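You operate a simulated robot arm through the tools that you are given. There is no shell and no other tool. Be economical: measure what you need, move in short steps, check, and stop when the job is done.

You run a simulated robot arm. Do the job below in one go: nothing can be reset, and whatever is moved stays where it is left.

TASK
Take the narrow teal box from the carton tray and put it on the teal slab. Then put the slim log mould on the clear sheet. Then open the drawer under the dispenser, take the long oval mould and put it in the inside of the drawer under the dispenser, then shut the dispenser. Then press the blue button two times. Then fetch the long flat box from the top of the island bench and set it on the rubber mat. Then take the tower tray on the top of the island bench and put it away on the tray shelf. Then put two of the nougats from the paper strip at the end of the belt on the steel top of the low black shelves. The order counts. Set down upright: narrow teal box.

The check looks at the end state, three seconds after you hand in, the way a careful person would. Anything else that was tipped, shoved, dropped, spilled or broken makes it a failure. Flat cloth is picked up by pressing the open fingertips on it (5 to 10 N) and closing them slowly along it; thin cloth reads only 2 to 8 mm in the jaws.

THE ROBOT
A 7-joint arm with a two-finger parallel gripper on a trunk, on a base that drives. Base frame: it is fixed to the floor where the robot stands at the start and does not move with it; the origin is under the middle of the robot, x ahead of it, y to its left, z up; the surface under the hand at the start is at about z = 0.88. Units: m, degrees, N and s.
Its first joint turns from -166.0 to 166.0 degrees. Places, roughly: blue button [-1.3, 0.9, 1.1]; clear sheet (19x15x1 cm) [-1.6, 0.8, 0.9]; drawer under the dispenser [0.1, 0.7, 0.8]; inside of the drawer under the dispenser [0.1, 0.7, 0.7]; long flat box [-1.5, -1.25, 0.75]; long oval mould (18x6x3 cm) [0.9, -0.3, 0.5]; narrow teal box [0.75, -0.25, 1]; nougat (5x3x2 cm) [-1.7, -3.7, 1]; rubber mat (20x32 cm) [-4.34, -0.32, 0.88]; slim log mould (13x6x3 cm) [0.8, -0.1, 0.5]; steel top of the low black shelves [0.9, -5.1, 0.9]; teal slab [-1, -1.25, 0.75]; tower tray [-1.5, -1.5, 0.75]; tray shelf [0.9, -0.9, 0.5]. Payload 3.43 kg.
Tool frame: the origin (TCP) lies between the finger pads and is the grasp point; the fingertips stand 0.03 m ahead of it; z points along the fingers, y is the line along which they close. The gripper opens to 0.094 m. The fingers are 0.028 m wide and 0.01 m thick; the gripper's body (0.05 by 0.096 m) begins 0.055 m behind the TCP.
Orientation is told as [roll, pitch, yaw] about the base's x, y, z axes, in that order, counted from this pose: with the fingers straight down and closing along the base's y, the tool's x points along the base's -x, its y along +y and its z along -z.

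THE INTERFACE
- The arm moves only by the tool jog_arm. Its argument "moves" is one flat list of numbers, 6 for each row, row after row: the shift along the tool's x, y, z in cm, then the turn, a rotation vector about the tool's x, y, z in degrees. In form: [x, y, z, wx, wy, wz, x, y, z, wx, wy, wz, ...]. A call has 1 to 10 rows; each row is the pose to reach, as a shift and turn from the pose commanded when the call began, along the tool's axes at that moment. "grip" is the finger opening in cm, from 0 to 9.4, set as the call begins (left out, the last holds). Rows are played at 5 a second. More than 0.05 m and 8.6 degrees between two rows, or a gripper value outside its range, and nothing of the call is played. A pose out of reach is approached as far as the arm can. The call stops where the force on the tool passes 40 N (or 10 N more than at its start, if that is more) or the arm is blocked; 0.2 s more then pass. Each finger travels about 0.045 m/s and halts on what it meets, pressing with about 26 N; the grip force reading is that of the motor and also rises with nothing between the fingers. The clock runs only during rows and for 0.2 s after the last one: add rows that repeat a pose to give the fingers time. The reply holds the time, the measured pose of the TCP, the force on the tool along the base axes, the opening and the grip force, in the units named above and with some noise, with the torque about the TCP (base axes, N m) and any sound that the robot's microphone picked up, and new pictures: "show" is both (left out), scene, wrist or none.
- Cameras (640 x 400 px; columns grow to the right, rows downward): "scene" is now at [0.4928, 0.2197, 1.2998]; the picture's right is [0.44, -0.90, -0.00], its down [-0.84, -0.41, -0.36] and it looks along [0.33, 0.16, -0.93] (base axes); focal length 214 px, centre (320, 200). "wrist" rides on the gripper at [0.076, 0.014, -0.102] in the tool frame; the picture's right is [-0.18, 0.98, 0.00], its down [-0.75, -0.14, -0.64] and it looks along [-0.63, -0.12, 0.77] (tool axes); focal length 243 px, centre (320, 200). There is no depth. A picture from a camera that has moved, and an enlarged one, comes with that camera's place and axes in the base frame and with its lens.
- move_column(by): slides the trunk up (or, below 0, down) by that many m; the arm and the scene camera ride with it, the base frame stays. It gives what a move gives, with no picture.
- base_move(legs): drives the robot by 1 to 6 legs, each [ahead, left, turn to the left] in m, m and degrees, along the robot's own axes; the way and the turn of a leg run together, so that a leg with both is an arc; at most 1.5 m and 180 degrees a leg. The arm and the cameras ride along, it lands a little off, and it stops where it bumps. It gives what a move gives, and a new picture of the scene camera.
- head_to(pan, tilt): turns the head with the scene camera to pan (to the left, within 103 degrees either way) and tilt (down, from -29 to 69), counted from straight ahead of the robot. It gives what a move gives, and a new picture of the scene camera.
- enlarge(camera, box): a new picture of the part [left, top, right, bottom] of that camera's present view, enlarged. It takes no simulated time.
- job_done(): hands the job in; it is judged then, once.

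Work in short steps. Places have to be worked out from the pictures, the camera data and where the tool is seen: move nearer, look again, correct. Check each grasp and each placing, and mend what went wrong. You have 493 turns and 360 pictures in all, those below and enlarged ones among them. Open the gripper and draw the arm clear of the work before you hand the job in, unless the task says otherwise; then end with one line.

The tools are called by a JSON object that holds its "op" and its "data". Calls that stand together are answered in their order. jog_arm: Moves the arm, as the interface text tells. Its arguments: {"type":"object","properties":{"moves":{"type":"array"},"grip":{"type":"number"},"show":{"type":"string","enum":["both","scene","wrist","none"]}},"required":["moves"]} The other tools are called the same way: move_column (by) slides the trunk up or down; base_move (legs) drives the base; head_to (pan, tilt) turns the head that bears the scene camera; enlarge (camera, box) takes an enlarged picture of a part of a camera's view; job_done () hands the job in.

At the start:

```text
t: 0.0
tcp_pos: [0.6415, 0.1401, 1.2009]
orientation: [0.0, 0.0, 0.0]
contact_force: [-0.5, -0.9, 0.3]
ft_torque: [-0.04, -0.03, -0.02]
grip_width: 0.0941
gripper_force: 0.0
trunk travel left (down, up): [-0.4, 0.21]
robot x, y, heading: [-0.0, 0.0043, 0.3]
head pan, tilt: [25.8, 68.8]
```

scene: 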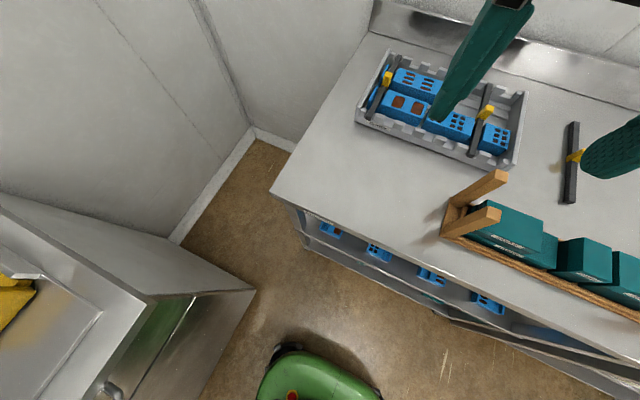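
wrist: 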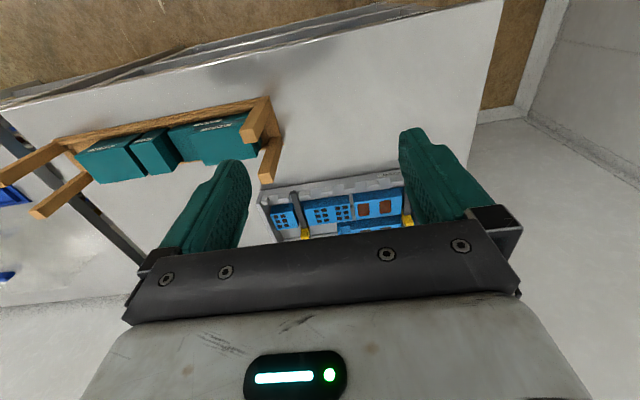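

I'll look around first: the carton tray with teal boxes is ahead-right.

{"op": "head_to", "data": {"pan": -20, "tilt": 50}}

{"op": "head_to", "data": {"pan": -80, "tilt": 35}}

{"op": "head_to", "data": {"pan": 80, "tilt": 35}}

```text
t: 1.1
tcp_pos: [0.6389, 0.1393, 1.201]
orientation: [0.1, -0.1, 0.1]
contact_force: [-0.4, 0.1, -0.6]
ft_torque: [0.04, -0.04, 0.0]
grip_width: 0.094
gripper_force: 0.1
trunk travel left (down, up): [-0.4, 0.21]
robot x, y, heading: [-0.0006, 0.0012, -0.0]
head pan, tilt: [-20.0, 50.0]
camera scene: at [0.5148, 0.1691, 1.3217], right [-0.34, -0.94, 0.0], down [-0.72, 0.26, -0.64], along [0.6, -0.22, -0.77], focal length 214 px, centre (320, 200)
```

scene: 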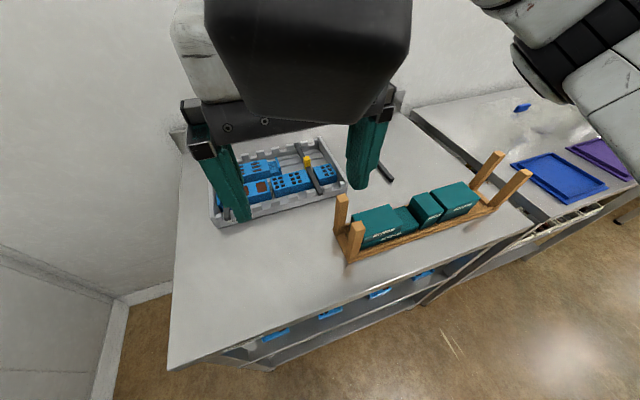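

```text
t: 2.4
tcp_pos: [0.6413, 0.1393, 1.2011]
orientation: [0.0, -0.1, 0.0]
contact_force: [-0.1, 0.7, 0.3]
ft_torque: [-0.02, -0.01, 0.03]
grip_width: 0.0939
gripper_force: 0.0
trunk travel left (down, up): [-0.4, 0.21]
robot x, y, heading: [-0.0032, 0.0022, -0.1]
head pan, tilt: [-80.0, 35.0]
camera scene: at [0.4578, 0.1086, 1.3434], right [-0.98, -0.17, 0.0], down [-0.1, 0.56, -0.82], along [0.14, -0.81, -0.57], focal length 214 px, centre (320, 200)
```

scene: 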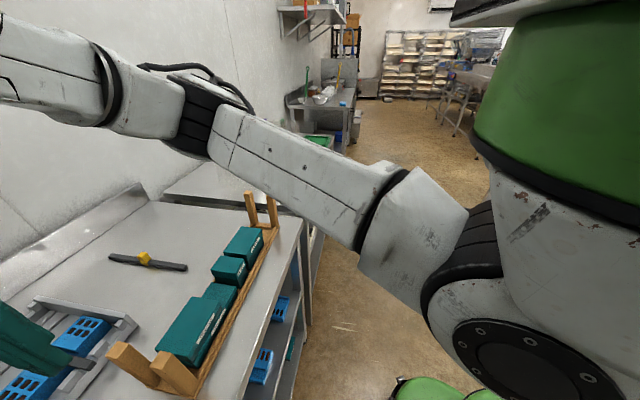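

```text
t: 4.9
tcp_pos: [0.6412, 0.1394, 1.2019]
orientation: [0.0, 0.0, 0.1]
contact_force: [0.1, 0.8, -0.6]
ft_torque: [-0.01, 0.02, 0.02]
grip_width: 0.0938
gripper_force: 0.1
trunk travel left (down, up): [-0.4, 0.21]
robot x, y, heading: [0.0005, 0.0011, -0.2]
head pan, tilt: [80.0, 35.0]
camera scene: at [0.4578, 0.282, 1.3434], right [0.98, -0.17, 0.0], down [-0.1, -0.56, -0.82], along [0.14, 0.81, -0.57], focal length 214 px, centre (320, 200)
```

scene: 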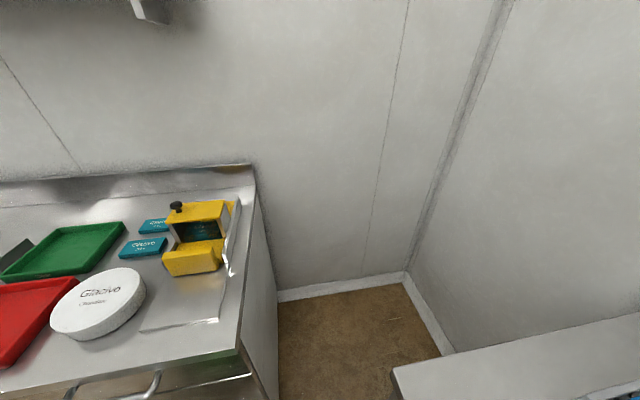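

Looking closer at the dispenser, then at the carton tray.

{"op": "enlarge", "data": {"camera": "scene", "box": [40, 160, 280, 400]}}

{"op": "head_to", "data": {"pan": -40, "tilt": 55}}

{"op": "enlarge", "data": {"camera": "scene", "box": [160, 120, 480, 320]}}

```text
1.67 times, centred on (160, 280) of scene
camera zoom: at [0.4578, 0.282, 1.3434], right [0.98, -0.17, 0.0], down [-0.1, -0.56, -0.82], along [0.14, 0.81, -0.57], focal length 358 px, centre (587, 67)
```

zoom: 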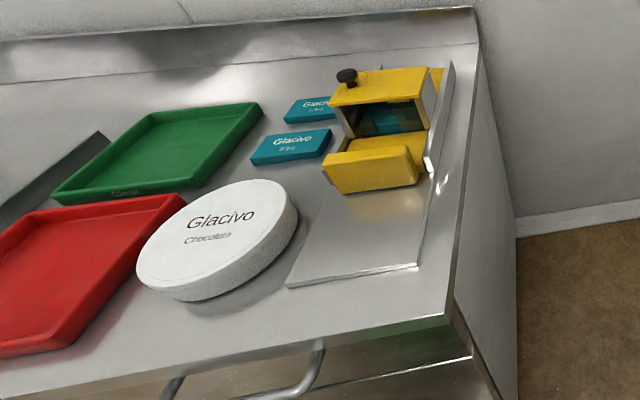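

```text
t: 6.9
tcp_pos: [0.6402, 0.1388, 1.2013]
orientation: [0.0, 0.0, 0.0]
contact_force: [-0.8, 0.5, 1.2]
ft_torque: [0.02, -0.03, 0.0]
grip_width: 0.0941
gripper_force: 0.0
trunk travel left (down, up): [-0.4, 0.21]
robot x, y, heading: [-0.0014, 0.0036, -0.1]
head pan, tilt: [-40.0, 55.0]
camera scene: at [0.4977, 0.149, 1.3152], right [-0.64, -0.77, 0.0], down [-0.63, 0.53, -0.57], along [0.44, -0.37, -0.82], focal length 214 px, centre (320, 200)
```

scene: 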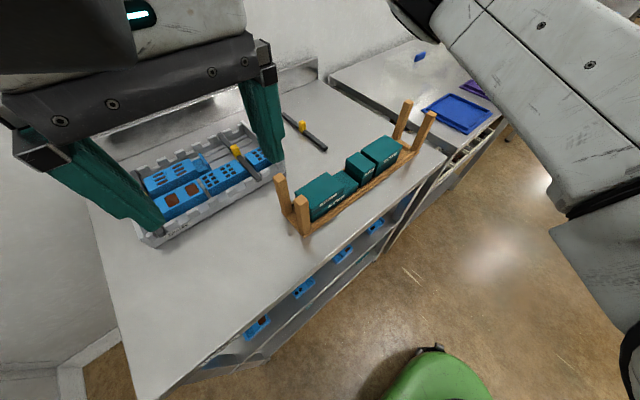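

```text
2.00 times, centred on (320, 220) of scene
camera zoom: at [0.4977, 0.149, 1.3152], right [-0.64, -0.77, 0.0], down [-0.63, 0.53, -0.57], along [0.44, -0.37, -0.82], focal length 429 px, centre (320, 160)
```

zoom: 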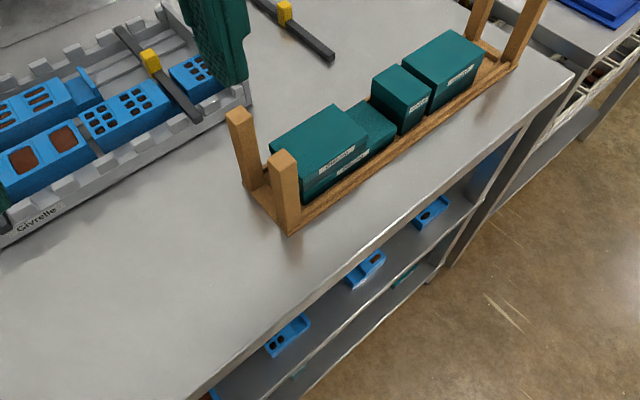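

Moving the hand over the wooden carton tray to look at the boxes with both cameras.

{"op": "jog_arm", "data": {"moves": [0, -4.5, 0, 0, 0, 0, 0, -9, 0, 0, 0, 0, 0, -13, 0, 0, 0, 0, 4, -16, 0, 0, 0, 0, 8, -18, 0, 0, 0, 0, 8, -18, 0, 0, 0, 0]}}

```text
t: 8.3
tcp_pos: [0.5593, -0.0373, 1.2008]
orientation: [0.0, 0.1, 0.0]
contact_force: [-0.6, 0.2, -0.6]
ft_torque: [0.0, -0.05, 0.01]
grip_width: 0.0939
gripper_force: 0.1
trunk travel left (down, up): [-0.4, 0.21]
robot x, y, heading: [-0.0014, 0.0001, -0.1]
head pan, tilt: [-40.0, 55.0]
camera scene: at [0.4976, 0.1488, 1.3153], right [-0.64, -0.77, 0.0], down [-0.63, 0.53, -0.57], along [0.44, -0.37, -0.82], focal length 214 px, centre (320, 200)
camera wrist: at [0.4839, -0.0249, 1.3045], right [0.18, 0.98, 0.0], down [0.75, -0.14, 0.64], along [0.63, -0.12, -0.77], focal length 243 px, centre (320, 200)
```

scene: 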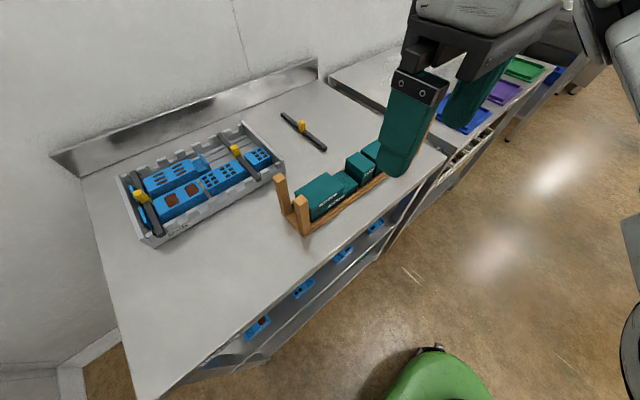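
wrist: 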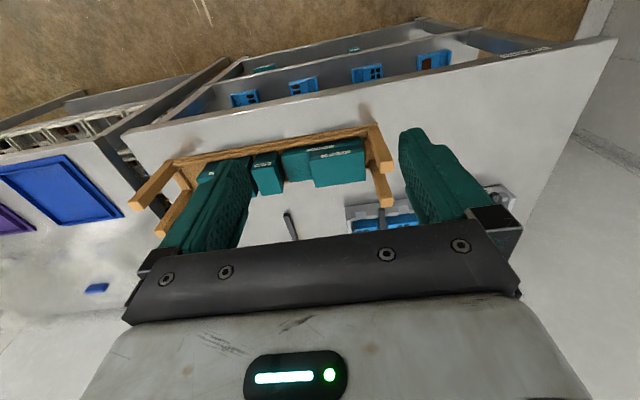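

{"op": "enlarge", "data": {"camera": "wrist", "box": [120, 100, 440, 300]}}

{"op": "enlarge", "data": {"camera": "scene", "box": [260, 120, 420, 240]}}

```text
2.00 times, centred on (280, 200) of wrist
camera zoom: at [0.4839, -0.0249, 1.3045], right [0.18, 0.98, 0.0], down [0.75, -0.14, 0.64], along [0.63, -0.12, -0.77], focal length 485 px, centre (400, 200)
```

zoom: 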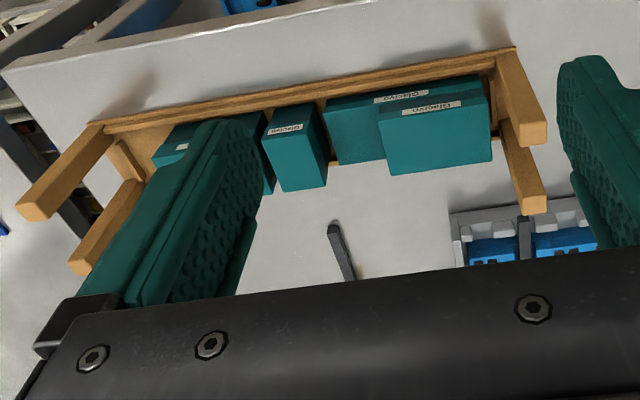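

```text
3.33 times, centred on (340, 180) of scene
camera zoom: at [0.4976, 0.1488, 1.3153], right [-0.64, -0.77, 0.0], down [-0.63, 0.53, -0.57], along [0.44, -0.37, -0.82], focal length 715 px, centre (253, 267)
```

zoom: 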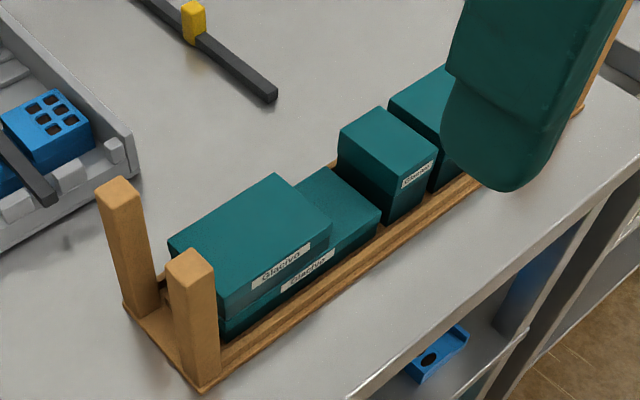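

Box 3 (tall, narrow, around x 0.72, y −0.165) is the narrow one; box 1 sits on another. I'll turn the hand 90° so the fingers close along x and straddle it.

{"op": "jog_arm", "data": {"moves": [-1, -1, 0, 0, 0, 8.5, -3, -2, 0, 0, 0, 17, -5, -4, 0, 0, 0, 25.5, -7, -5, 0, 0, 0, 34, -9, -6, 0, 0, 0, 42.5, -11, -7, 0, 0, 0, 51, -12, -8, 0, 0, 0, 59.5, -13, -8, 0, 0, 0, 68, -14, -8, 0, 0, 0, 76.5, -14.5, -8, 0, 0, 0, 84.5], "show": "none"}}

{"op": "jog_arm", "data": {"moves": [0, 0, 2, 0, 0, 5.5, 0, 0, 4, 0, 0, 5.5, 0, 0, 4, 0, 0, 5.5]}}

```text
t: 10.5
tcp_pos: [0.7057, -0.1203, 1.2012]
orientation: [0.0, 0.0, -84.7]
contact_force: [-0.1, -0.6, -0.2]
ft_torque: [0.02, -0.06, 0.0]
grip_width: 0.0937
gripper_force: 0.1
trunk travel left (down, up): [-0.4, 0.21]
robot x, y, heading: [0.0026, -0.0012, -0.0]
head pan, tilt: [-40.0, 55.0]
```

```text
t: 11.3
tcp_pos: [0.7039, -0.1202, 1.1612]
orientation: [0.1, 0.0, -90.2]
contact_force: [-0.3, 0.2, -0.4]
ft_torque: [0.01, 0.0, 0.0]
grip_width: 0.0939
gripper_force: 0.1
trunk travel left (down, up): [-0.4, 0.21]
robot x, y, heading: [-0.0017, 0.0007, 0.2]
head pan, tilt: [-40.0, 55.0]
camera scene: at [0.4977, 0.1489, 1.3152], right [-0.64, -0.77, 0.0], down [-0.63, 0.53, -0.57], along [0.44, -0.37, -0.82], focal length 214 px, centre (320, 200)
camera wrist: at [0.7195, -0.0448, 1.2645], right [0.98, -0.18, 0.0], down [-0.14, -0.75, 0.64], along [-0.12, -0.63, -0.77], focal length 243 px, centre (320, 200)
```

scene: 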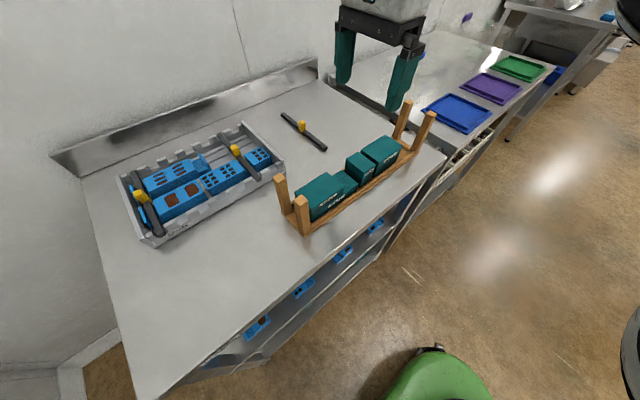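
wrist: 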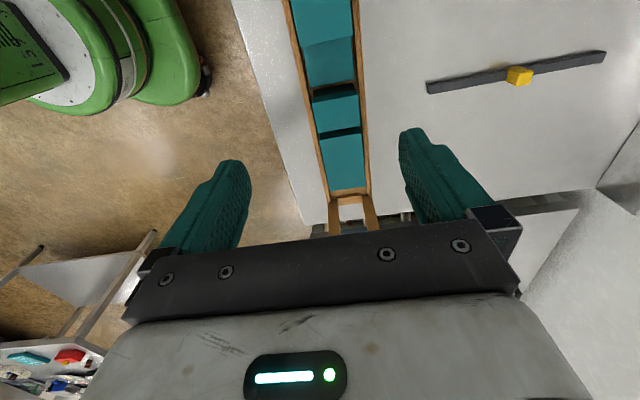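

{"op": "enlarge", "data": {"camera": "wrist", "box": [260, 20, 420, 120]}}

{"op": "enlarge", "data": {"camera": "wrist", "box": [260, 100, 420, 200]}}

```text
4.00 times, centred on (340, 70) of wrist
camera zoom: at [0.7195, -0.0448, 1.2645], right [0.98, -0.18, 0.0], down [-0.14, -0.75, 0.64], along [-0.12, -0.63, -0.77], focal length 970 px, centre (240, 720)
```

zoom: 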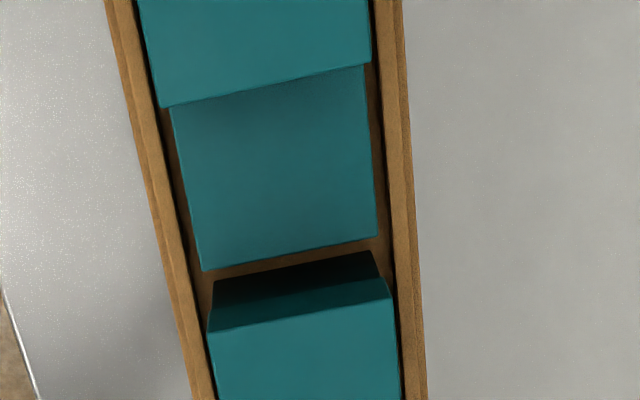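

```text
4.00 times, centred on (340, 150) of wrist
camera zoom: at [0.7195, -0.0448, 1.2645], right [0.98, -0.18, 0.0], down [-0.14, -0.75, 0.64], along [-0.12, -0.63, -0.77], focal length 970 px, centre (240, 400)
```

zoom: 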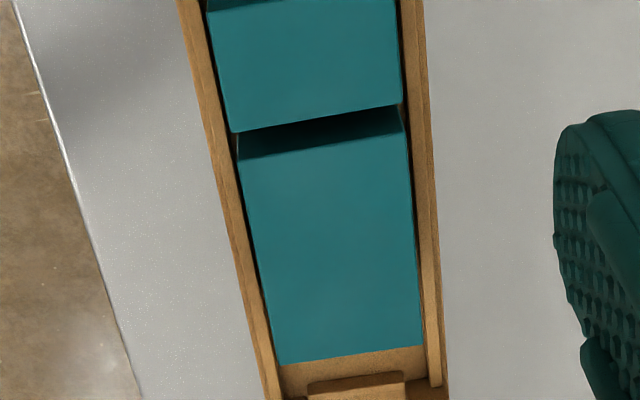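

Box top is about z 0.96, centre near (0.718, −0.161). Descending to just above it for a check.

{"op": "jog_arm", "data": {"moves": [-2, 0.7, 4, 0, 0, 0, -4.1, 1.4, 8, 0, 0, 0, -4.1, 1.4, 12, 0, 0, 0, -4.1, 1.4, 15, 0, 0, 0, -4.1, 1.4, 15, 0, 0, 0]}}

```text
t: 12.5
tcp_pos: [0.7194, -0.1617, 1.0086]
orientation: [-0.1, 0.0, -90.0]
contact_force: [0.5, -0.1, -0.1]
ft_torque: [0.0, 0.01, -0.01]
grip_width: 0.0939
gripper_force: 0.0
trunk travel left (down, up): [-0.4, 0.21]
robot x, y, heading: [0.0004, -0.0009, 0.1]
head pan, tilt: [-40.0, 55.0]
camera scene: at [0.4977, 0.1488, 1.3152], right [-0.64, -0.77, 0.0], down [-0.63, 0.53, -0.57], along [0.44, -0.37, -0.82], focal length 214 px, centre (320, 200)
camera wrist: at [0.7338, -0.0866, 1.1131], right [0.98, -0.18, 0.0], down [-0.14, -0.75, 0.64], along [-0.12, -0.63, -0.77], focal length 243 px, centre (320, 200)
```

scene: 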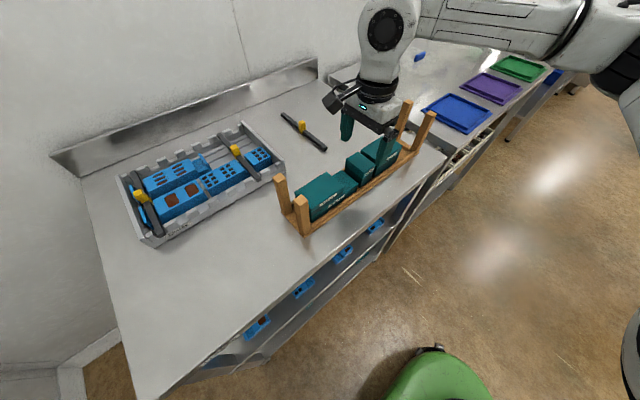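
wrist: 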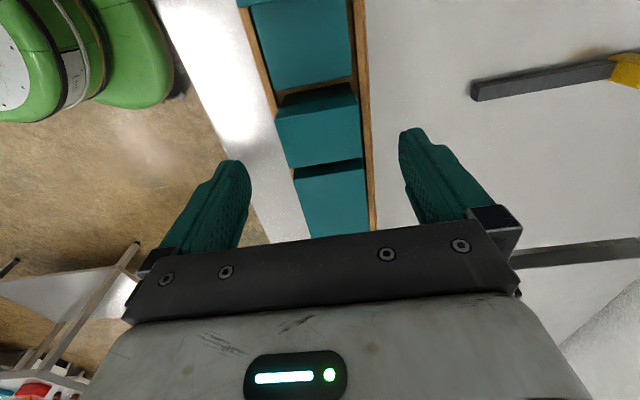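

Aligned. Descending to TCP z≈0.95 (tips above the rails) and checking for contact.

{"op": "jog_arm", "data": {"moves": [0.3, 0, 2.5, 0, 0, 0, 0.3, 0, 4.5, 0, 0, 0, 0.3, 0, 6, 0, 0, 0, 0.3, 0, 6, 0, 0, 0]}}

```text
t: 13.5
tcp_pos: [0.7208, -0.1601, 0.9493]
orientation: [0.1, 0.0, -90.0]
contact_force: [-0.3, 0.1, -0.2]
ft_torque: [0.03, -0.01, 0.02]
grip_width: 0.0942
gripper_force: 0.1
trunk travel left (down, up): [-0.4, 0.21]
robot x, y, heading: [-0.0028, 0.0018, -0.2]
head pan, tilt: [-40.0, 55.0]
camera scene: at [0.4977, 0.1489, 1.3152], right [-0.64, -0.77, 0.0], down [-0.63, 0.53, -0.57], along [0.44, -0.37, -0.82], focal length 214 px, centre (320, 200)
camera wrist: at [0.7342, -0.0845, 1.0536], right [0.98, -0.18, 0.0], down [-0.14, -0.75, 0.64], along [-0.12, -0.63, -0.77], focal length 243 px, centre (320, 200)
```

scene: 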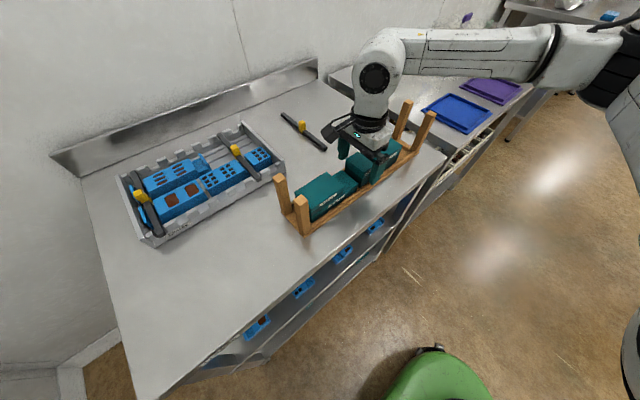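
wrist: 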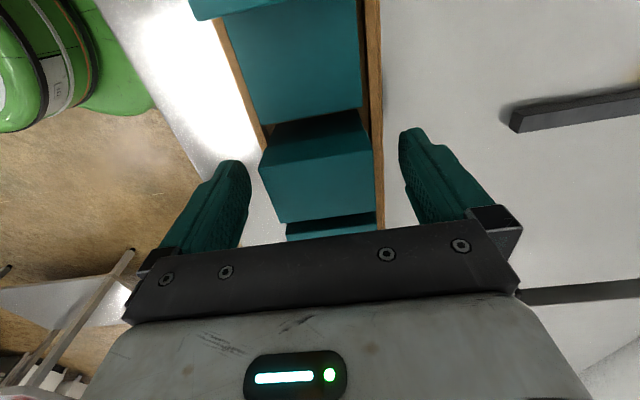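

Box is between the fingers; closing.

{"op": "jog_arm", "data": {"moves": [0, 0, 0, 0, 0, 0, 0, 0, 0, 0, 0, 0, 0, 0, 0, 0, 0, 0, 0, 0, 0, 0, 0, 0], "grip": 4, "show": "wrist"}}

```text
t: 14.5
tcp_pos: [0.7204, -0.1593, 0.9508]
orientation: [-0.1, 0.0, -90.0]
contact_force: [-0.2, 0.4, 8.9]
ft_torque: [-0.04, 0.04, -0.02]
grip_width: 0.0592
gripper_force: 25.8
trunk travel left (down, up): [-0.4, 0.21]
robot x, y, heading: [-0.0033, -0.0024, -0.0]
head pan, tilt: [-40.0, 55.0]
camera wrist: at [0.7341, -0.0844, 1.0545], right [0.98, -0.18, 0.0], down [-0.14, -0.75, 0.64], along [-0.12, -0.63, -0.77], focal length 243 px, centre (320, 200)
```

wrist: 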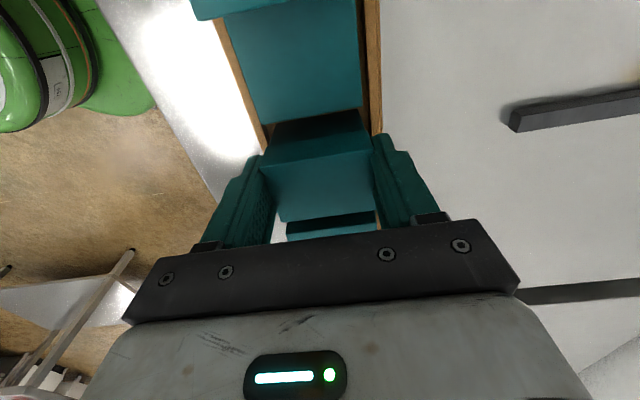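

Gripped at 59 mm. Lifting straight up.

{"op": "jog_arm", "data": {"moves": [0, 0, -2, 0, 0, 0, 0, 0, -5, 0, 0, 0, 0, 0, -9, 0, 0, 0, 0, 0, -14, 0, 0, 0, 0, 0, -18, 0, 0, 0, 0, 0, -18, 0, 0, 0]}}

```text
t: 15.9
tcp_pos: [0.7212, -0.1579, 1.135]
orientation: [0.0, 0.0, -89.9]
contact_force: [0.1, 1.0, -0.7]
ft_torque: [-0.01, -0.03, -0.01]
grip_width: 0.0591
gripper_force: 26.0
trunk travel left (down, up): [-0.4, 0.21]
robot x, y, heading: [-0.0001, 0.0032, -0.0]
head pan, tilt: [-40.0, 55.0]
camera scene: at [0.4976, 0.1489, 1.3152], right [-0.64, -0.77, 0.0], down [-0.63, 0.53, -0.57], along [0.44, -0.37, -0.82], focal length 214 px, centre (320, 200)
camera wrist: at [0.7361, -0.083, 1.2391], right [0.98, -0.18, 0.0], down [-0.14, -0.75, 0.64], along [-0.12, -0.63, -0.77], focal length 243 px, centre (320, 200)
```

scene: 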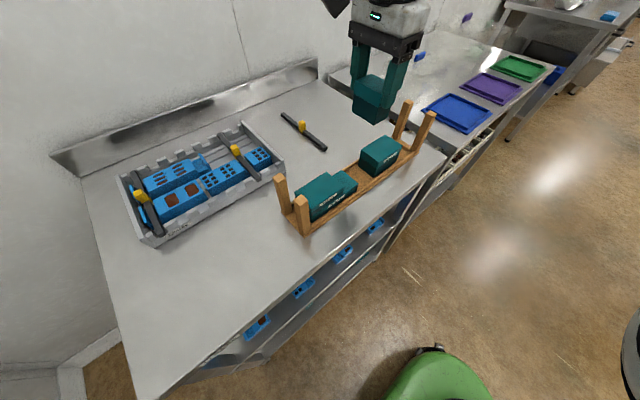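
wrist: 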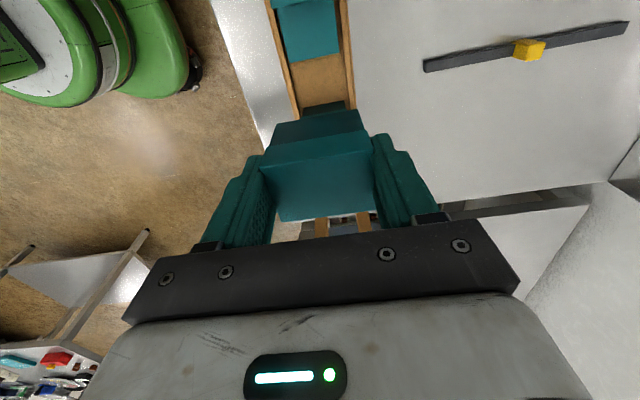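

Retract the arm toward the body before driving, and look toward the right-rear.

{"op": "jog_arm", "data": {"moves": [0, -4.5, 0, 0, 0, 0, 0, -9, 0, 0, 0, 0, 0, -13.5, 0, 0, 0, 0, 0, -18, 0, 0, 0, 0, 0, -22, 0, 0, 0, 0, 3, -26, 0, 0, 0, 0, 6, -28, 0, 0, 0, 0, 6, -28, 0, 0, 0, 0], "show": "none"}}

{"op": "head_to", "data": {"pan": -103, "tilt": 30}}

```text
t: 17.7
tcp_pos: [0.4569, -0.1133, 1.1435]
orientation: [0.0, 0.0, -89.9]
contact_force: [-0.7, -0.2, -0.4]
ft_torque: [0.01, 0.01, 0.0]
grip_width: 0.059
gripper_force: 25.9
out of reach, approached as far as the arm can: row 7, 8
trunk travel left (down, up): [-0.4, 0.21]
robot x, y, heading: [-0.0014, -0.0003, -0.1]
head pan, tilt: [-40.0, 55.0]
```

```text
t: 19.0
tcp_pos: [0.4574, -0.1151, 1.1428]
orientation: [0.0, 0.0, -89.9]
contact_force: [0.8, -0.2, 0.0]
ft_torque: [0.0, 0.0, 0.0]
grip_width: 0.0591
gripper_force: 26.2
trunk travel left (down, up): [-0.4, 0.21]
robot x, y, heading: [0.0011, -0.0052, 0.1]
head pan, tilt: [-103.0, 30.0]
camera scene: at [0.4221, 0.1071, 1.3513], right [-0.97, 0.22, 0.0], down [0.11, 0.49, -0.87], along [-0.19, -0.84, -0.5], focal length 214 px, centre (320, 200)
```

scene: 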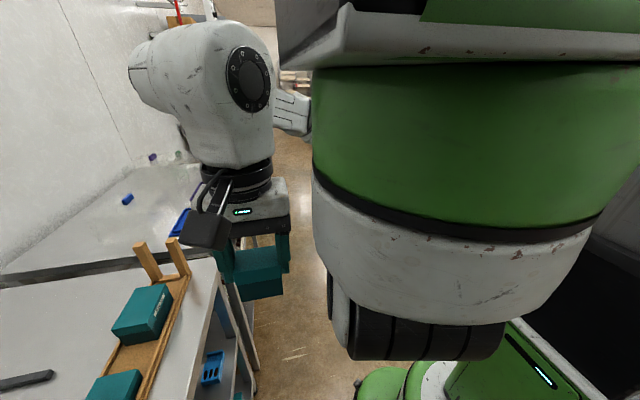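

Backing off and turning right to face the island.

{"op": "base_move", "data": {"legs": [[-0.35, 0, 0], [0, 0, -90]]}}

{"op": "head_to", "data": {"pan": 20, "tilt": 30}}

{"op": "head_to", "data": {"pan": -50, "tilt": 30}}

```text
t: 25.1
tcp_pos: [-0.4619, -0.4601, 1.1429]
orientation: [-0.1, 0.0, -179.4]
contact_force: [0.0, -0.2, -0.1]
ft_torque: [0.03, -0.03, 0.01]
grip_width: 0.0593
gripper_force: 25.8
trunk travel left (down, up): [-0.4, 0.21]
robot x, y, heading: [-0.348, 0.0001, -88.8]
head pan, tilt: [-103.0, 30.0]
camera scene: at [-0.2411, -0.4216, 1.3513], right [0.22, 0.98, 0.0], down [0.49, -0.11, -0.87], along [-0.85, 0.19, -0.5], focal length 214 px, centre (320, 200)
```

scene: 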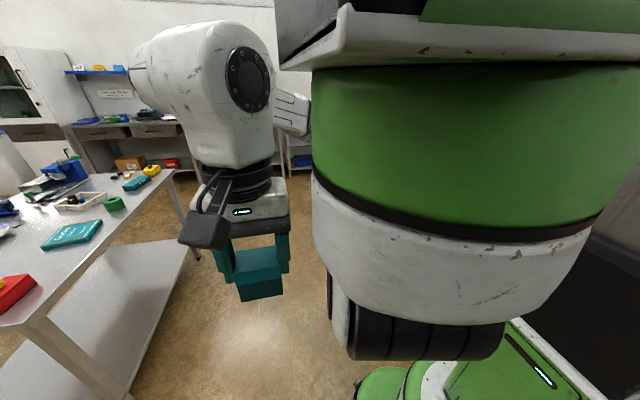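

```text
t: 27.1
tcp_pos: [-0.4626, -0.4594, 1.1423]
orientation: [0.0, 0.0, -179.4]
contact_force: [-0.3, -0.1, -0.6]
ft_torque: [0.01, 0.03, -0.01]
grip_width: 0.0592
gripper_force: 25.7
trunk travel left (down, up): [-0.4, 0.21]
robot x, y, heading: [-0.3548, -0.0017, -89.4]
head pan, tilt: [20.0, 30.0]
camera scene: at [-0.121, -0.5258, 1.3513], right [-0.94, -0.35, 0.0], down [-0.18, 0.47, -0.87], along [0.3, -0.81, -0.5], focal length 214 px, centre (320, 200)
```

scene: 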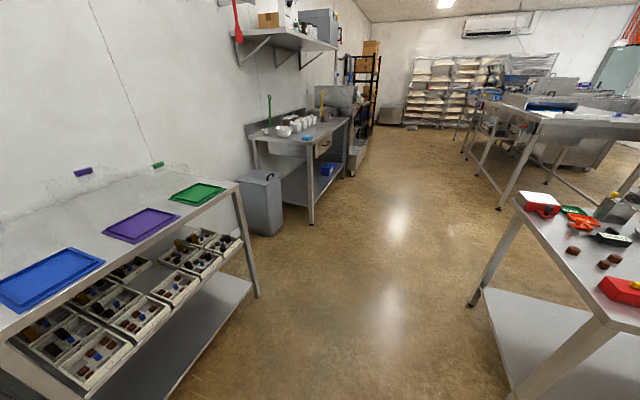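

```text
t: 28.6
tcp_pos: [-0.4611, -0.459, 1.1431]
orientation: [0.0, -0.1, -179.4]
contact_force: [1.1, -0.4, 0.0]
ft_torque: [-0.02, 0.0, 0.01]
grip_width: 0.059
gripper_force: 25.8
trunk travel left (down, up): [-0.4, 0.21]
robot x, y, heading: [-0.3557, 0.0005, -89.3]
head pan, tilt: [-50.0, 30.0]
camera scene: at [-0.2214, -0.5, 1.3513], right [-0.65, 0.76, 0.0], down [0.38, 0.33, -0.87], along [-0.66, -0.56, -0.5], focal length 214 px, centre (320, 200)
```

scene: 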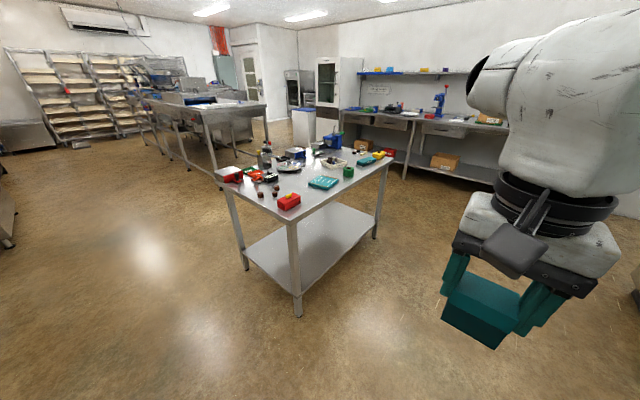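

{"op": "enlarge", "data": {"camera": "scene", "box": [200, 120, 420, 260]}}

```text
2.86 times, centred on (310, 190) of scene
camera zoom: at [-0.2214, -0.5, 1.3513], right [-0.65, 0.76, 0.0], down [0.38, 0.33, -0.87], along [-0.66, -0.56, -0.5], focal length 613 px, centre (349, 229)
```

zoom: 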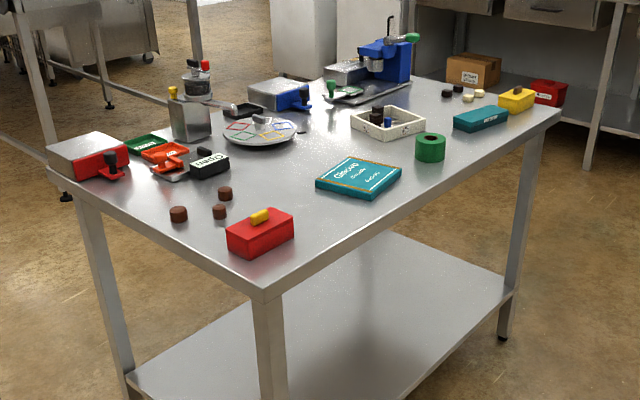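

The slab looks to be at about (−1.2, −1.3) on the bench, whose near edge is at y≈−1.15. Driving to stand before it.

{"op": "base_move", "data": {"legs": [[0.3, -0.2, -0.7], [0.27, -0.65, 0]]}}

{"op": "head_to", "data": {"pan": -20, "tilt": 55}}

```text
t: 34.3
tcp_pos: [-1.304, -1.0382, 1.1426]
orientation: [0.0, 0.0, -179.0]
contact_force: [0.1, -0.1, -1.1]
ft_torque: [-0.01, 0.02, -0.01]
grip_width: 0.0592
gripper_force: 26.8
trunk travel left (down, up): [-0.4, 0.21]
robot x, y, heading: [-1.196, -0.5847, -88.8]
head pan, tilt: [-50.0, 30.0]
camera scene: at [-1.0627, -1.0773, 1.3513], right [-0.66, 0.76, 0.0], down [0.38, 0.33, -0.87], along [-0.65, -0.57, -0.5], focal length 214 px, centre (320, 200)
```

scene: 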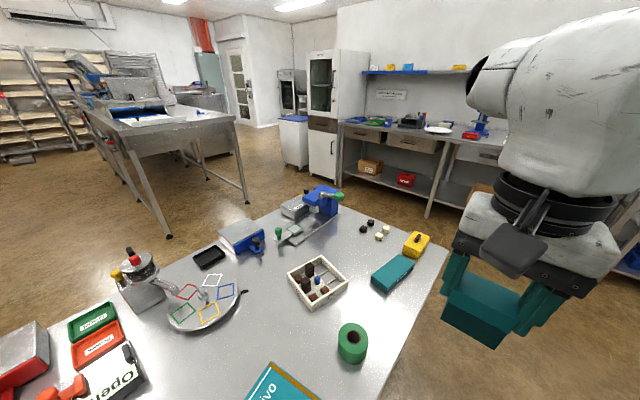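

```text
t: 35.3
tcp_pos: [-1.3026, -1.0396, 1.1435]
orientation: [0.1, 0.0, -179.0]
contact_force: [0.7, -0.6, -0.1]
ft_torque: [-0.03, 0.01, 0.0]
grip_width: 0.059
gripper_force: 26.3
trunk travel left (down, up): [-0.4, 0.21]
robot x, y, heading: [-1.1965, -0.5776, -88.9]
head pan, tilt: [-20.0, 55.0]
camera scene: at [-1.018, -1.0863, 1.3153], right [-0.95, 0.33, 0.0], down [0.27, 0.77, -0.57], along [-0.19, -0.54, -0.82], focal length 214 px, centre (320, 200)
```

scene: 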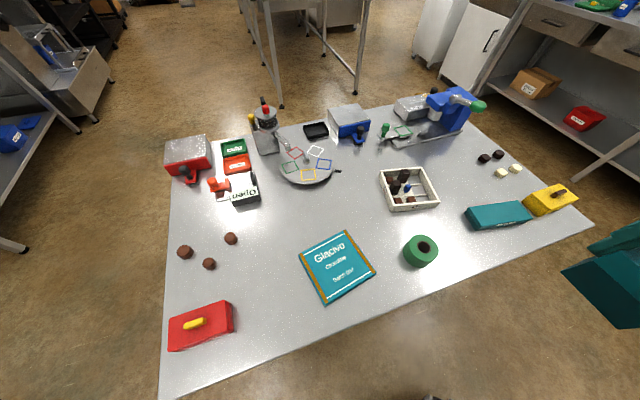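

Triangulating: slab top z≈0.81, centre ≈(−1.11, −1.226). Moving the held box above it.

{"op": "jog_arm", "data": {"moves": [3.5, 3.3, 0, 0, 0, 0, 7, 6.6, 0, 0, 0, 0, 10.5, 9.9, 0, 0, 0, 0, 14, 13.2, 0, 0, 0, 0, 17.5, 16.5, 0, 0, 0, 0, 19.3, 18.6, 3, 0, 0, 0, 19.3, 18.6, 8, 0, 0, 0, 19.3, 18.6, 12, 0, 0, 0, 19.3, 18.6, 16, 0, 0, 0, 19.3, 18.6, 16, 0, 0, 0]}}

```text
t: 37.5
tcp_pos: [-1.1095, -1.2237, 0.9822]
orientation: [0.0, -0.1, -179.1]
contact_force: [0.5, 0.3, -1.3]
ft_torque: [-0.04, -0.02, -0.03]
grip_width: 0.0593
gripper_force: 26.0
trunk travel left (down, up): [-0.4, 0.21]
robot x, y, heading: [-1.1944, -0.5807, -89.0]
head pan, tilt: [-20.0, 55.0]
camera scene: at [-1.0178, -1.0864, 1.3152], right [-0.95, 0.33, 0.0], down [0.27, 0.77, -0.57], along [-0.19, -0.54, -0.82], focal length 214 px, centre (320, 200)
camera wrist: at [-1.033, -1.2381, 1.0863], right [-0.17, -0.99, 0.0], down [-0.76, 0.13, 0.64], along [-0.63, 0.11, -0.77], focal length 243 px, centre (320, 200)
```

scene: 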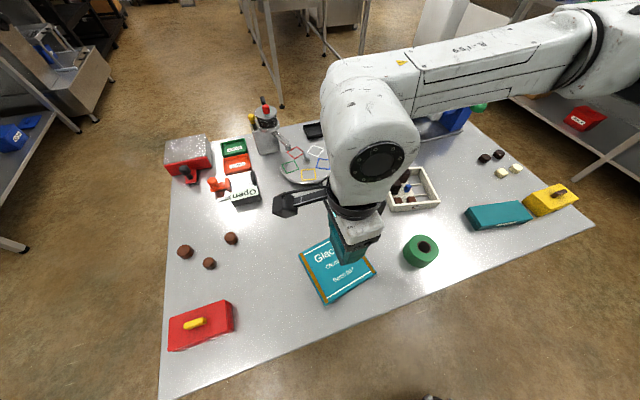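
wrist: 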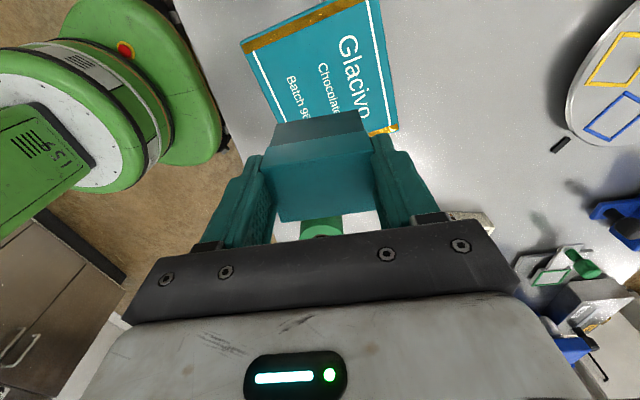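

Nearly centred; shift slightly and descend 10 cm, then check.

{"op": "jog_arm", "data": {"moves": [0, 0.8, 3, 0, 0, 0, 0, 0.8, 6, 0, 0, 0, 0, 0.8, 8, 0, 0, 0, 0, 0.8, 9.5, 0, 0, 0, 0, 0.8, 9.5, 0, 0, 0]}}

```text
t: 38.7
tcp_pos: [-1.1083, -1.2293, 0.8885]
orientation: [0.0, 0.0, -179.0]
contact_force: [-0.4, -0.7, -0.5]
ft_torque: [-0.02, 0.02, 0.0]
grip_width: 0.0591
gripper_force: 26.5
trunk travel left (down, up): [-0.4, 0.21]
robot x, y, heading: [-1.1935, -0.5808, -89.1]
head pan, tilt: [-20.0, 55.0]
camera scene: at [-1.0179, -1.0864, 1.3152], right [-0.95, 0.33, 0.0], down [0.27, 0.77, -0.57], along [-0.19, -0.54, -0.82], focal length 214 px, centre (320, 200)
camera wrist: at [-1.0323, -1.2432, 0.9927], right [-0.17, -0.99, 0.0], down [-0.76, 0.13, 0.64], along [-0.63, 0.11, -0.77], focal length 243 px, centre (320, 200)
```

scene: 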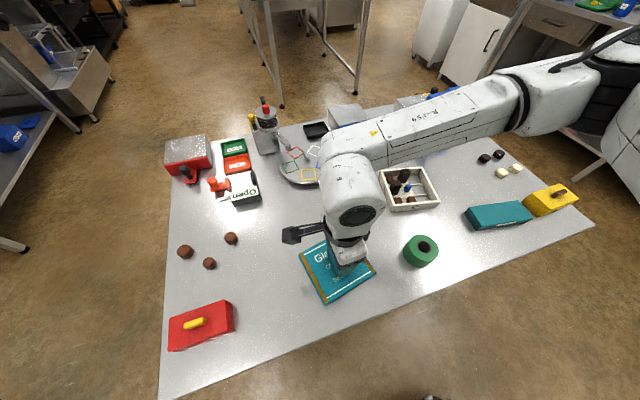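
wrist: 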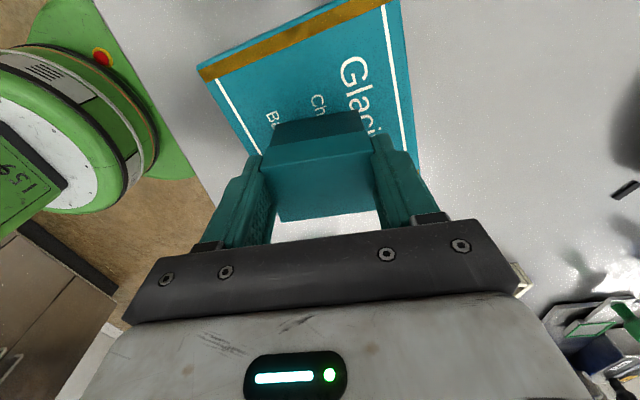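

Creeping down to contact.

{"op": "jog_arm", "data": {"moves": [0, 0, 0.5, 0, 0, 0, 0, 0, 1, 0, 0, 0, 0, 0, 1.4, 0, 0, 0, 0, 0, 1.8, 0, 0, 0, 0, 0, 2.1, 0, 0, 0, 0, 0, 2.4, 0, 0, 0, 0, 0, 2.4, 0, 0, 0]}}

```text
t: 39.4
tcp_pos: [-1.1085, -1.2293, 0.882]
orientation: [0.1, 0.1, -179.1]
contact_force: [-3.4, 2.7, 24.5]
ft_torque: [0.33, 0.39, -0.01]
grip_width: 0.0592
gripper_force: 25.9
trunk travel left (down, up): [-0.4, 0.21]
robot x, y, heading: [-1.2009, -0.5783, -89.3]
head pan, tilt: [-20.0, 55.0]
stopped in row 3: the force on the tool passed its limit at 49 N (the readings are from after the stop); the commanded pose is now the measured one
camera scene: at [-1.0186, -1.0857, 1.3159], right [-0.95, 0.33, 0.0], down [0.27, 0.77, -0.57], along [-0.19, -0.54, -0.82], focal length 214 px, centre (320, 200)
camera wrist: at [-1.0323, -1.2435, 0.9866], right [-0.17, -0.99, 0.0], down [-0.76, 0.13, 0.64], along [-0.63, 0.11, -0.77], focal length 243 px, centre (320, 200)
```

scene: 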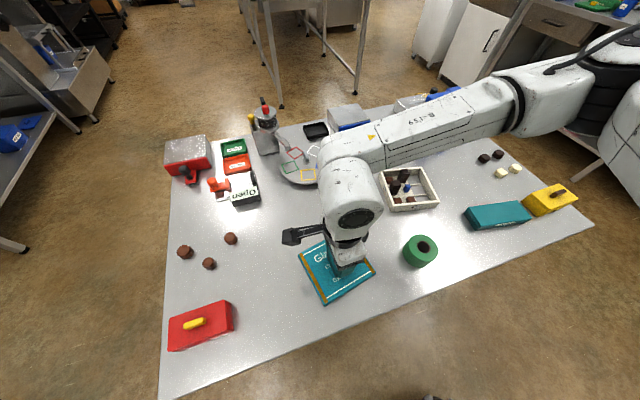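
wrist: 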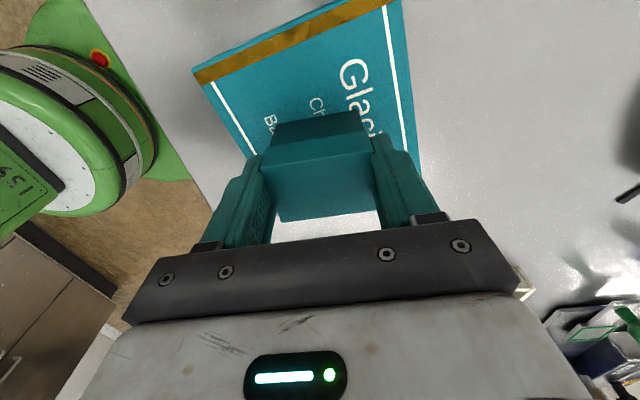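

Contact. Ease up a hair and open.

{"op": "jog_arm", "data": {"moves": [0, 0, -0.1, 0, 0, 0, 0, 0, -0.1, 0, 0, 0, 0, 0, -0.1, 0, 0, 0, 0, 0, -0.1, 0, 0, 0], "grip": 9.4, "show": "none"}}

{"op": "jog_arm", "data": {"moves": [0, 0, -3, 0, 0, 0, 0, 0, -7, 0, 0, 0, 0, 0, -12, 0, 0, 0, 0, 0, -17, 0, 0, 0, 0, 0, -22, 0, 0, 0, 0, 0, -25, 0, 0, 0]}}

```text
t: 40.4
tcp_pos: [-1.1081, -1.2309, 0.8815]
orientation: [0.1, -0.1, -179.2]
contact_force: [-0.5, 0.3, -0.9]
ft_torque: [0.01, 0.01, -0.02]
grip_width: 0.0941
gripper_force: 0.2
trunk travel left (down, up): [-0.4, 0.21]
robot x, y, heading: [-1.1957, -0.5753, -89.1]
head pan, tilt: [-20.0, 55.0]
```

```text
t: 41.8
tcp_pos: [-1.1074, -1.2314, 1.1347]
orientation: [0.1, 0.0, -179.0]
contact_force: [-0.6, 0.4, 0.6]
ft_torque: [-0.04, 0.04, -0.01]
grip_width: 0.0942
gripper_force: 0.1
trunk travel left (down, up): [-0.4, 0.21]
robot x, y, heading: [-1.1929, -0.5811, -89.1]
head pan, tilt: [-20.0, 55.0]
camera scene: at [-1.0182, -1.0864, 1.3151], right [-0.95, 0.33, 0.0], down [0.27, 0.77, -0.57], along [-0.19, -0.54, -0.82], focal length 214 px, centre (320, 200)
camera wrist: at [-1.0309, -1.2447, 1.2392], right [-0.17, -0.99, 0.0], down [-0.76, 0.13, 0.64], along [-0.63, 0.11, -0.77], focal length 243 px, centre (320, 200)
```

scene: 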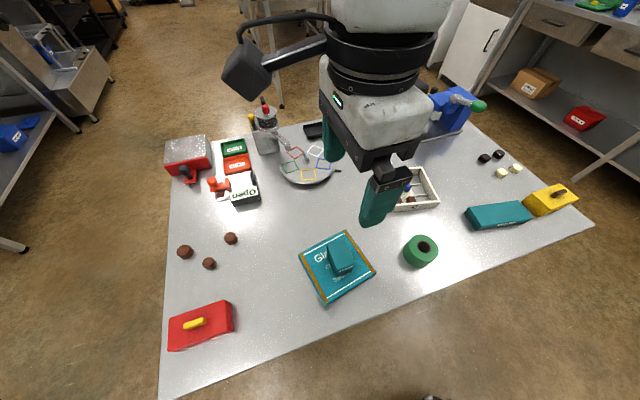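
wrist: 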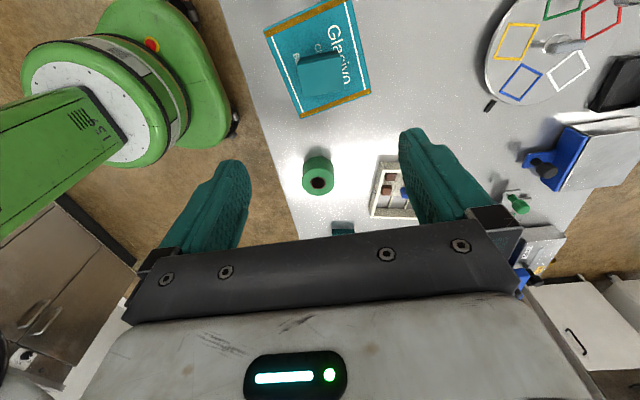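

Box stands upright on the slab. Now retract and return to the first workbench for the moulds on the lower shelf.

{"op": "jog_arm", "data": {"moves": [-2, -4, 0, 0, 0, 0, -4, -8, 0, 0, 0, 0, -6, -12, 0, 0, 0, 0, -8, -16, 0, 0, 0, 0, -10, -19, 0, 0, 0, 0], "show": "none"}}

{"op": "base_move", "data": {"legs": [[-0.3, 0.5, 0], [-0.3, 0.3, 0], [0, 0, 89]]}}

{"op": "head_to", "data": {"pan": 0, "tilt": 35}}

```text
t: 43.0
tcp_pos: [-1.2066, -1.0758, 1.1505]
orientation: [0.1, 0.0, -179.1]
contact_force: [-0.4, -0.2, -0.4]
ft_torque: [0.02, 0.01, -0.01]
grip_width: 0.0944
gripper_force: 0.1
out of reach, approached as far as the arm can: row 4, 5
trunk travel left (down, up): [-0.4, 0.21]
robot x, y, heading: [-1.1968, -0.5772, -88.8]
head pan, tilt: [-20.0, 55.0]
```

```text
t: 52.2
tcp_pos: [0.0931, 0.0042, 1.1519]
orientation: [-0.1, 0.1, -90.3]
contact_force: [0.5, 0.0, -0.6]
ft_torque: [0.0, -0.02, 0.01]
grip_width: 0.0939
gripper_force: 0.0
trunk travel left (down, up): [-0.4, 0.21]
robot x, y, heading: [-0.402, 0.0297, -0.4]
head pan, tilt: [-20.0, 55.0]
camera scene: at [0.1087, 0.1931, 1.3152], right [-0.35, -0.94, 0.0], down [-0.77, 0.28, -0.57], along [0.54, -0.2, -0.82], focal length 214 px, centre (320, 200)
```

scene: 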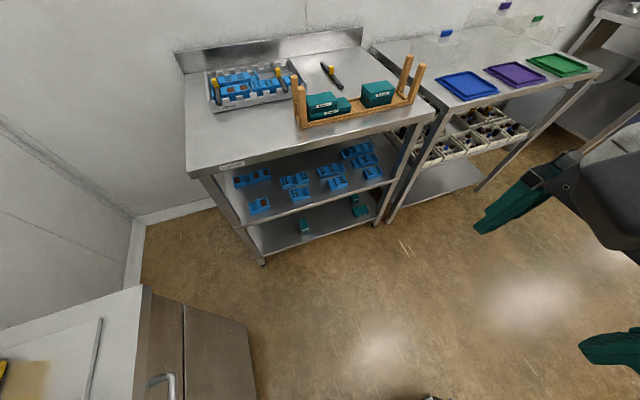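

```text
t: 53.1
tcp_pos: [0.0913, 0.0028, 1.1503]
orientation: [0.0, 0.1, -90.5]
contact_force: [-0.4, 0.0, 0.1]
ft_torque: [0.0, 0.02, -0.01]
grip_width: 0.0941
gripper_force: 0.0
trunk travel left (down, up): [-0.4, 0.21]
robot x, y, heading: [-0.3995, 0.0231, -0.2]
head pan, tilt: [0.0, 35.0]
camera scene: at [0.1291, 0.2175, 1.3434], right [-0.01, -1.0, 0.0], down [-0.57, 0.0, -0.82], along [0.82, -0.01, -0.57], focal length 214 px, centre (320, 200)
```

scene: 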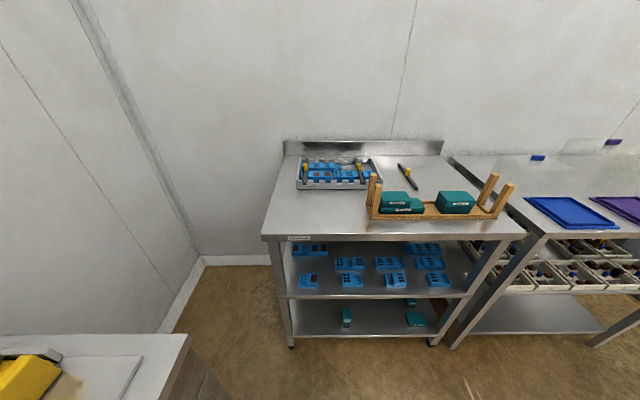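

Lower the trunk to see the lower shelf.

{"op": "move_column", "data": {"by": -0.4}}

{"op": "head_to", "data": {"pan": -20, "tilt": 35}}

{"op": "enlarge", "data": {"camera": "scene", "box": [120, 100, 440, 300]}}

```text
t: 56.9
tcp_pos: [0.0922, 0.0032, 0.7503]
orientation: [0.0, 0.3, -90.4]
contact_force: [-0.1, -0.2, 0.2]
ft_torque: [-0.01, 0.01, 0.01]
grip_width: 0.0942
gripper_force: 0.1
trunk travel left (down, up): [0.0, 0.61]
robot x, y, heading: [-0.4053, 0.0264, -0.3]
head pan, tilt: [0.0, 35.0]
```

```text
t: 57.7
tcp_pos: [0.0918, 0.0042, 0.7505]
orientation: [-0.1, 0.0, -90.3]
contact_force: [-0.1, -0.8, 0.0]
ft_torque: [0.02, -0.01, -0.01]
grip_width: 0.0941
gripper_force: 0.1
trunk travel left (down, up): [0.0, 0.61]
robot x, y, heading: [-0.4002, 0.0264, -0.5]
head pan, tilt: [-20.0, 35.0]
camera scene: at [0.1236, 0.1876, 0.9435], right [-0.35, -0.94, 0.0], down [-0.54, 0.2, -0.82], along [0.77, -0.28, -0.57], focal length 214 px, centre (320, 200)
```

scene: 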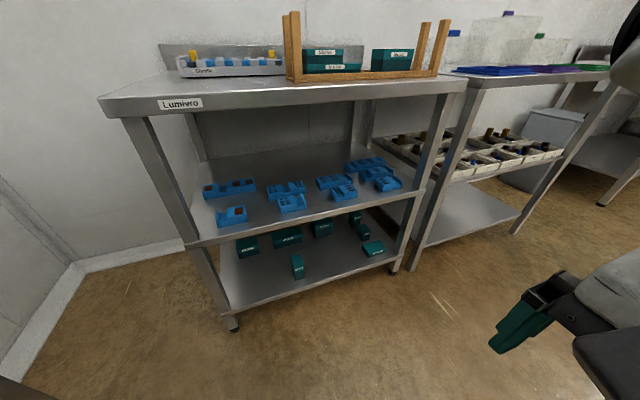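

```text
2.00 times, centred on (280, 200) of scene
camera zoom: at [0.1236, 0.1876, 0.9435], right [-0.35, -0.94, 0.0], down [-0.54, 0.2, -0.82], along [0.77, -0.28, -0.57], focal length 429 px, centre (400, 200)
```

zoom: 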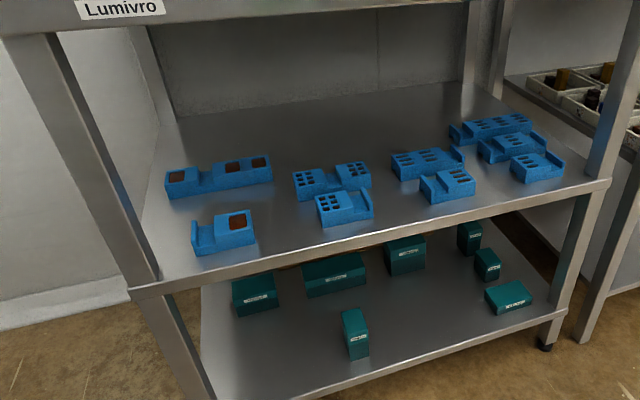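

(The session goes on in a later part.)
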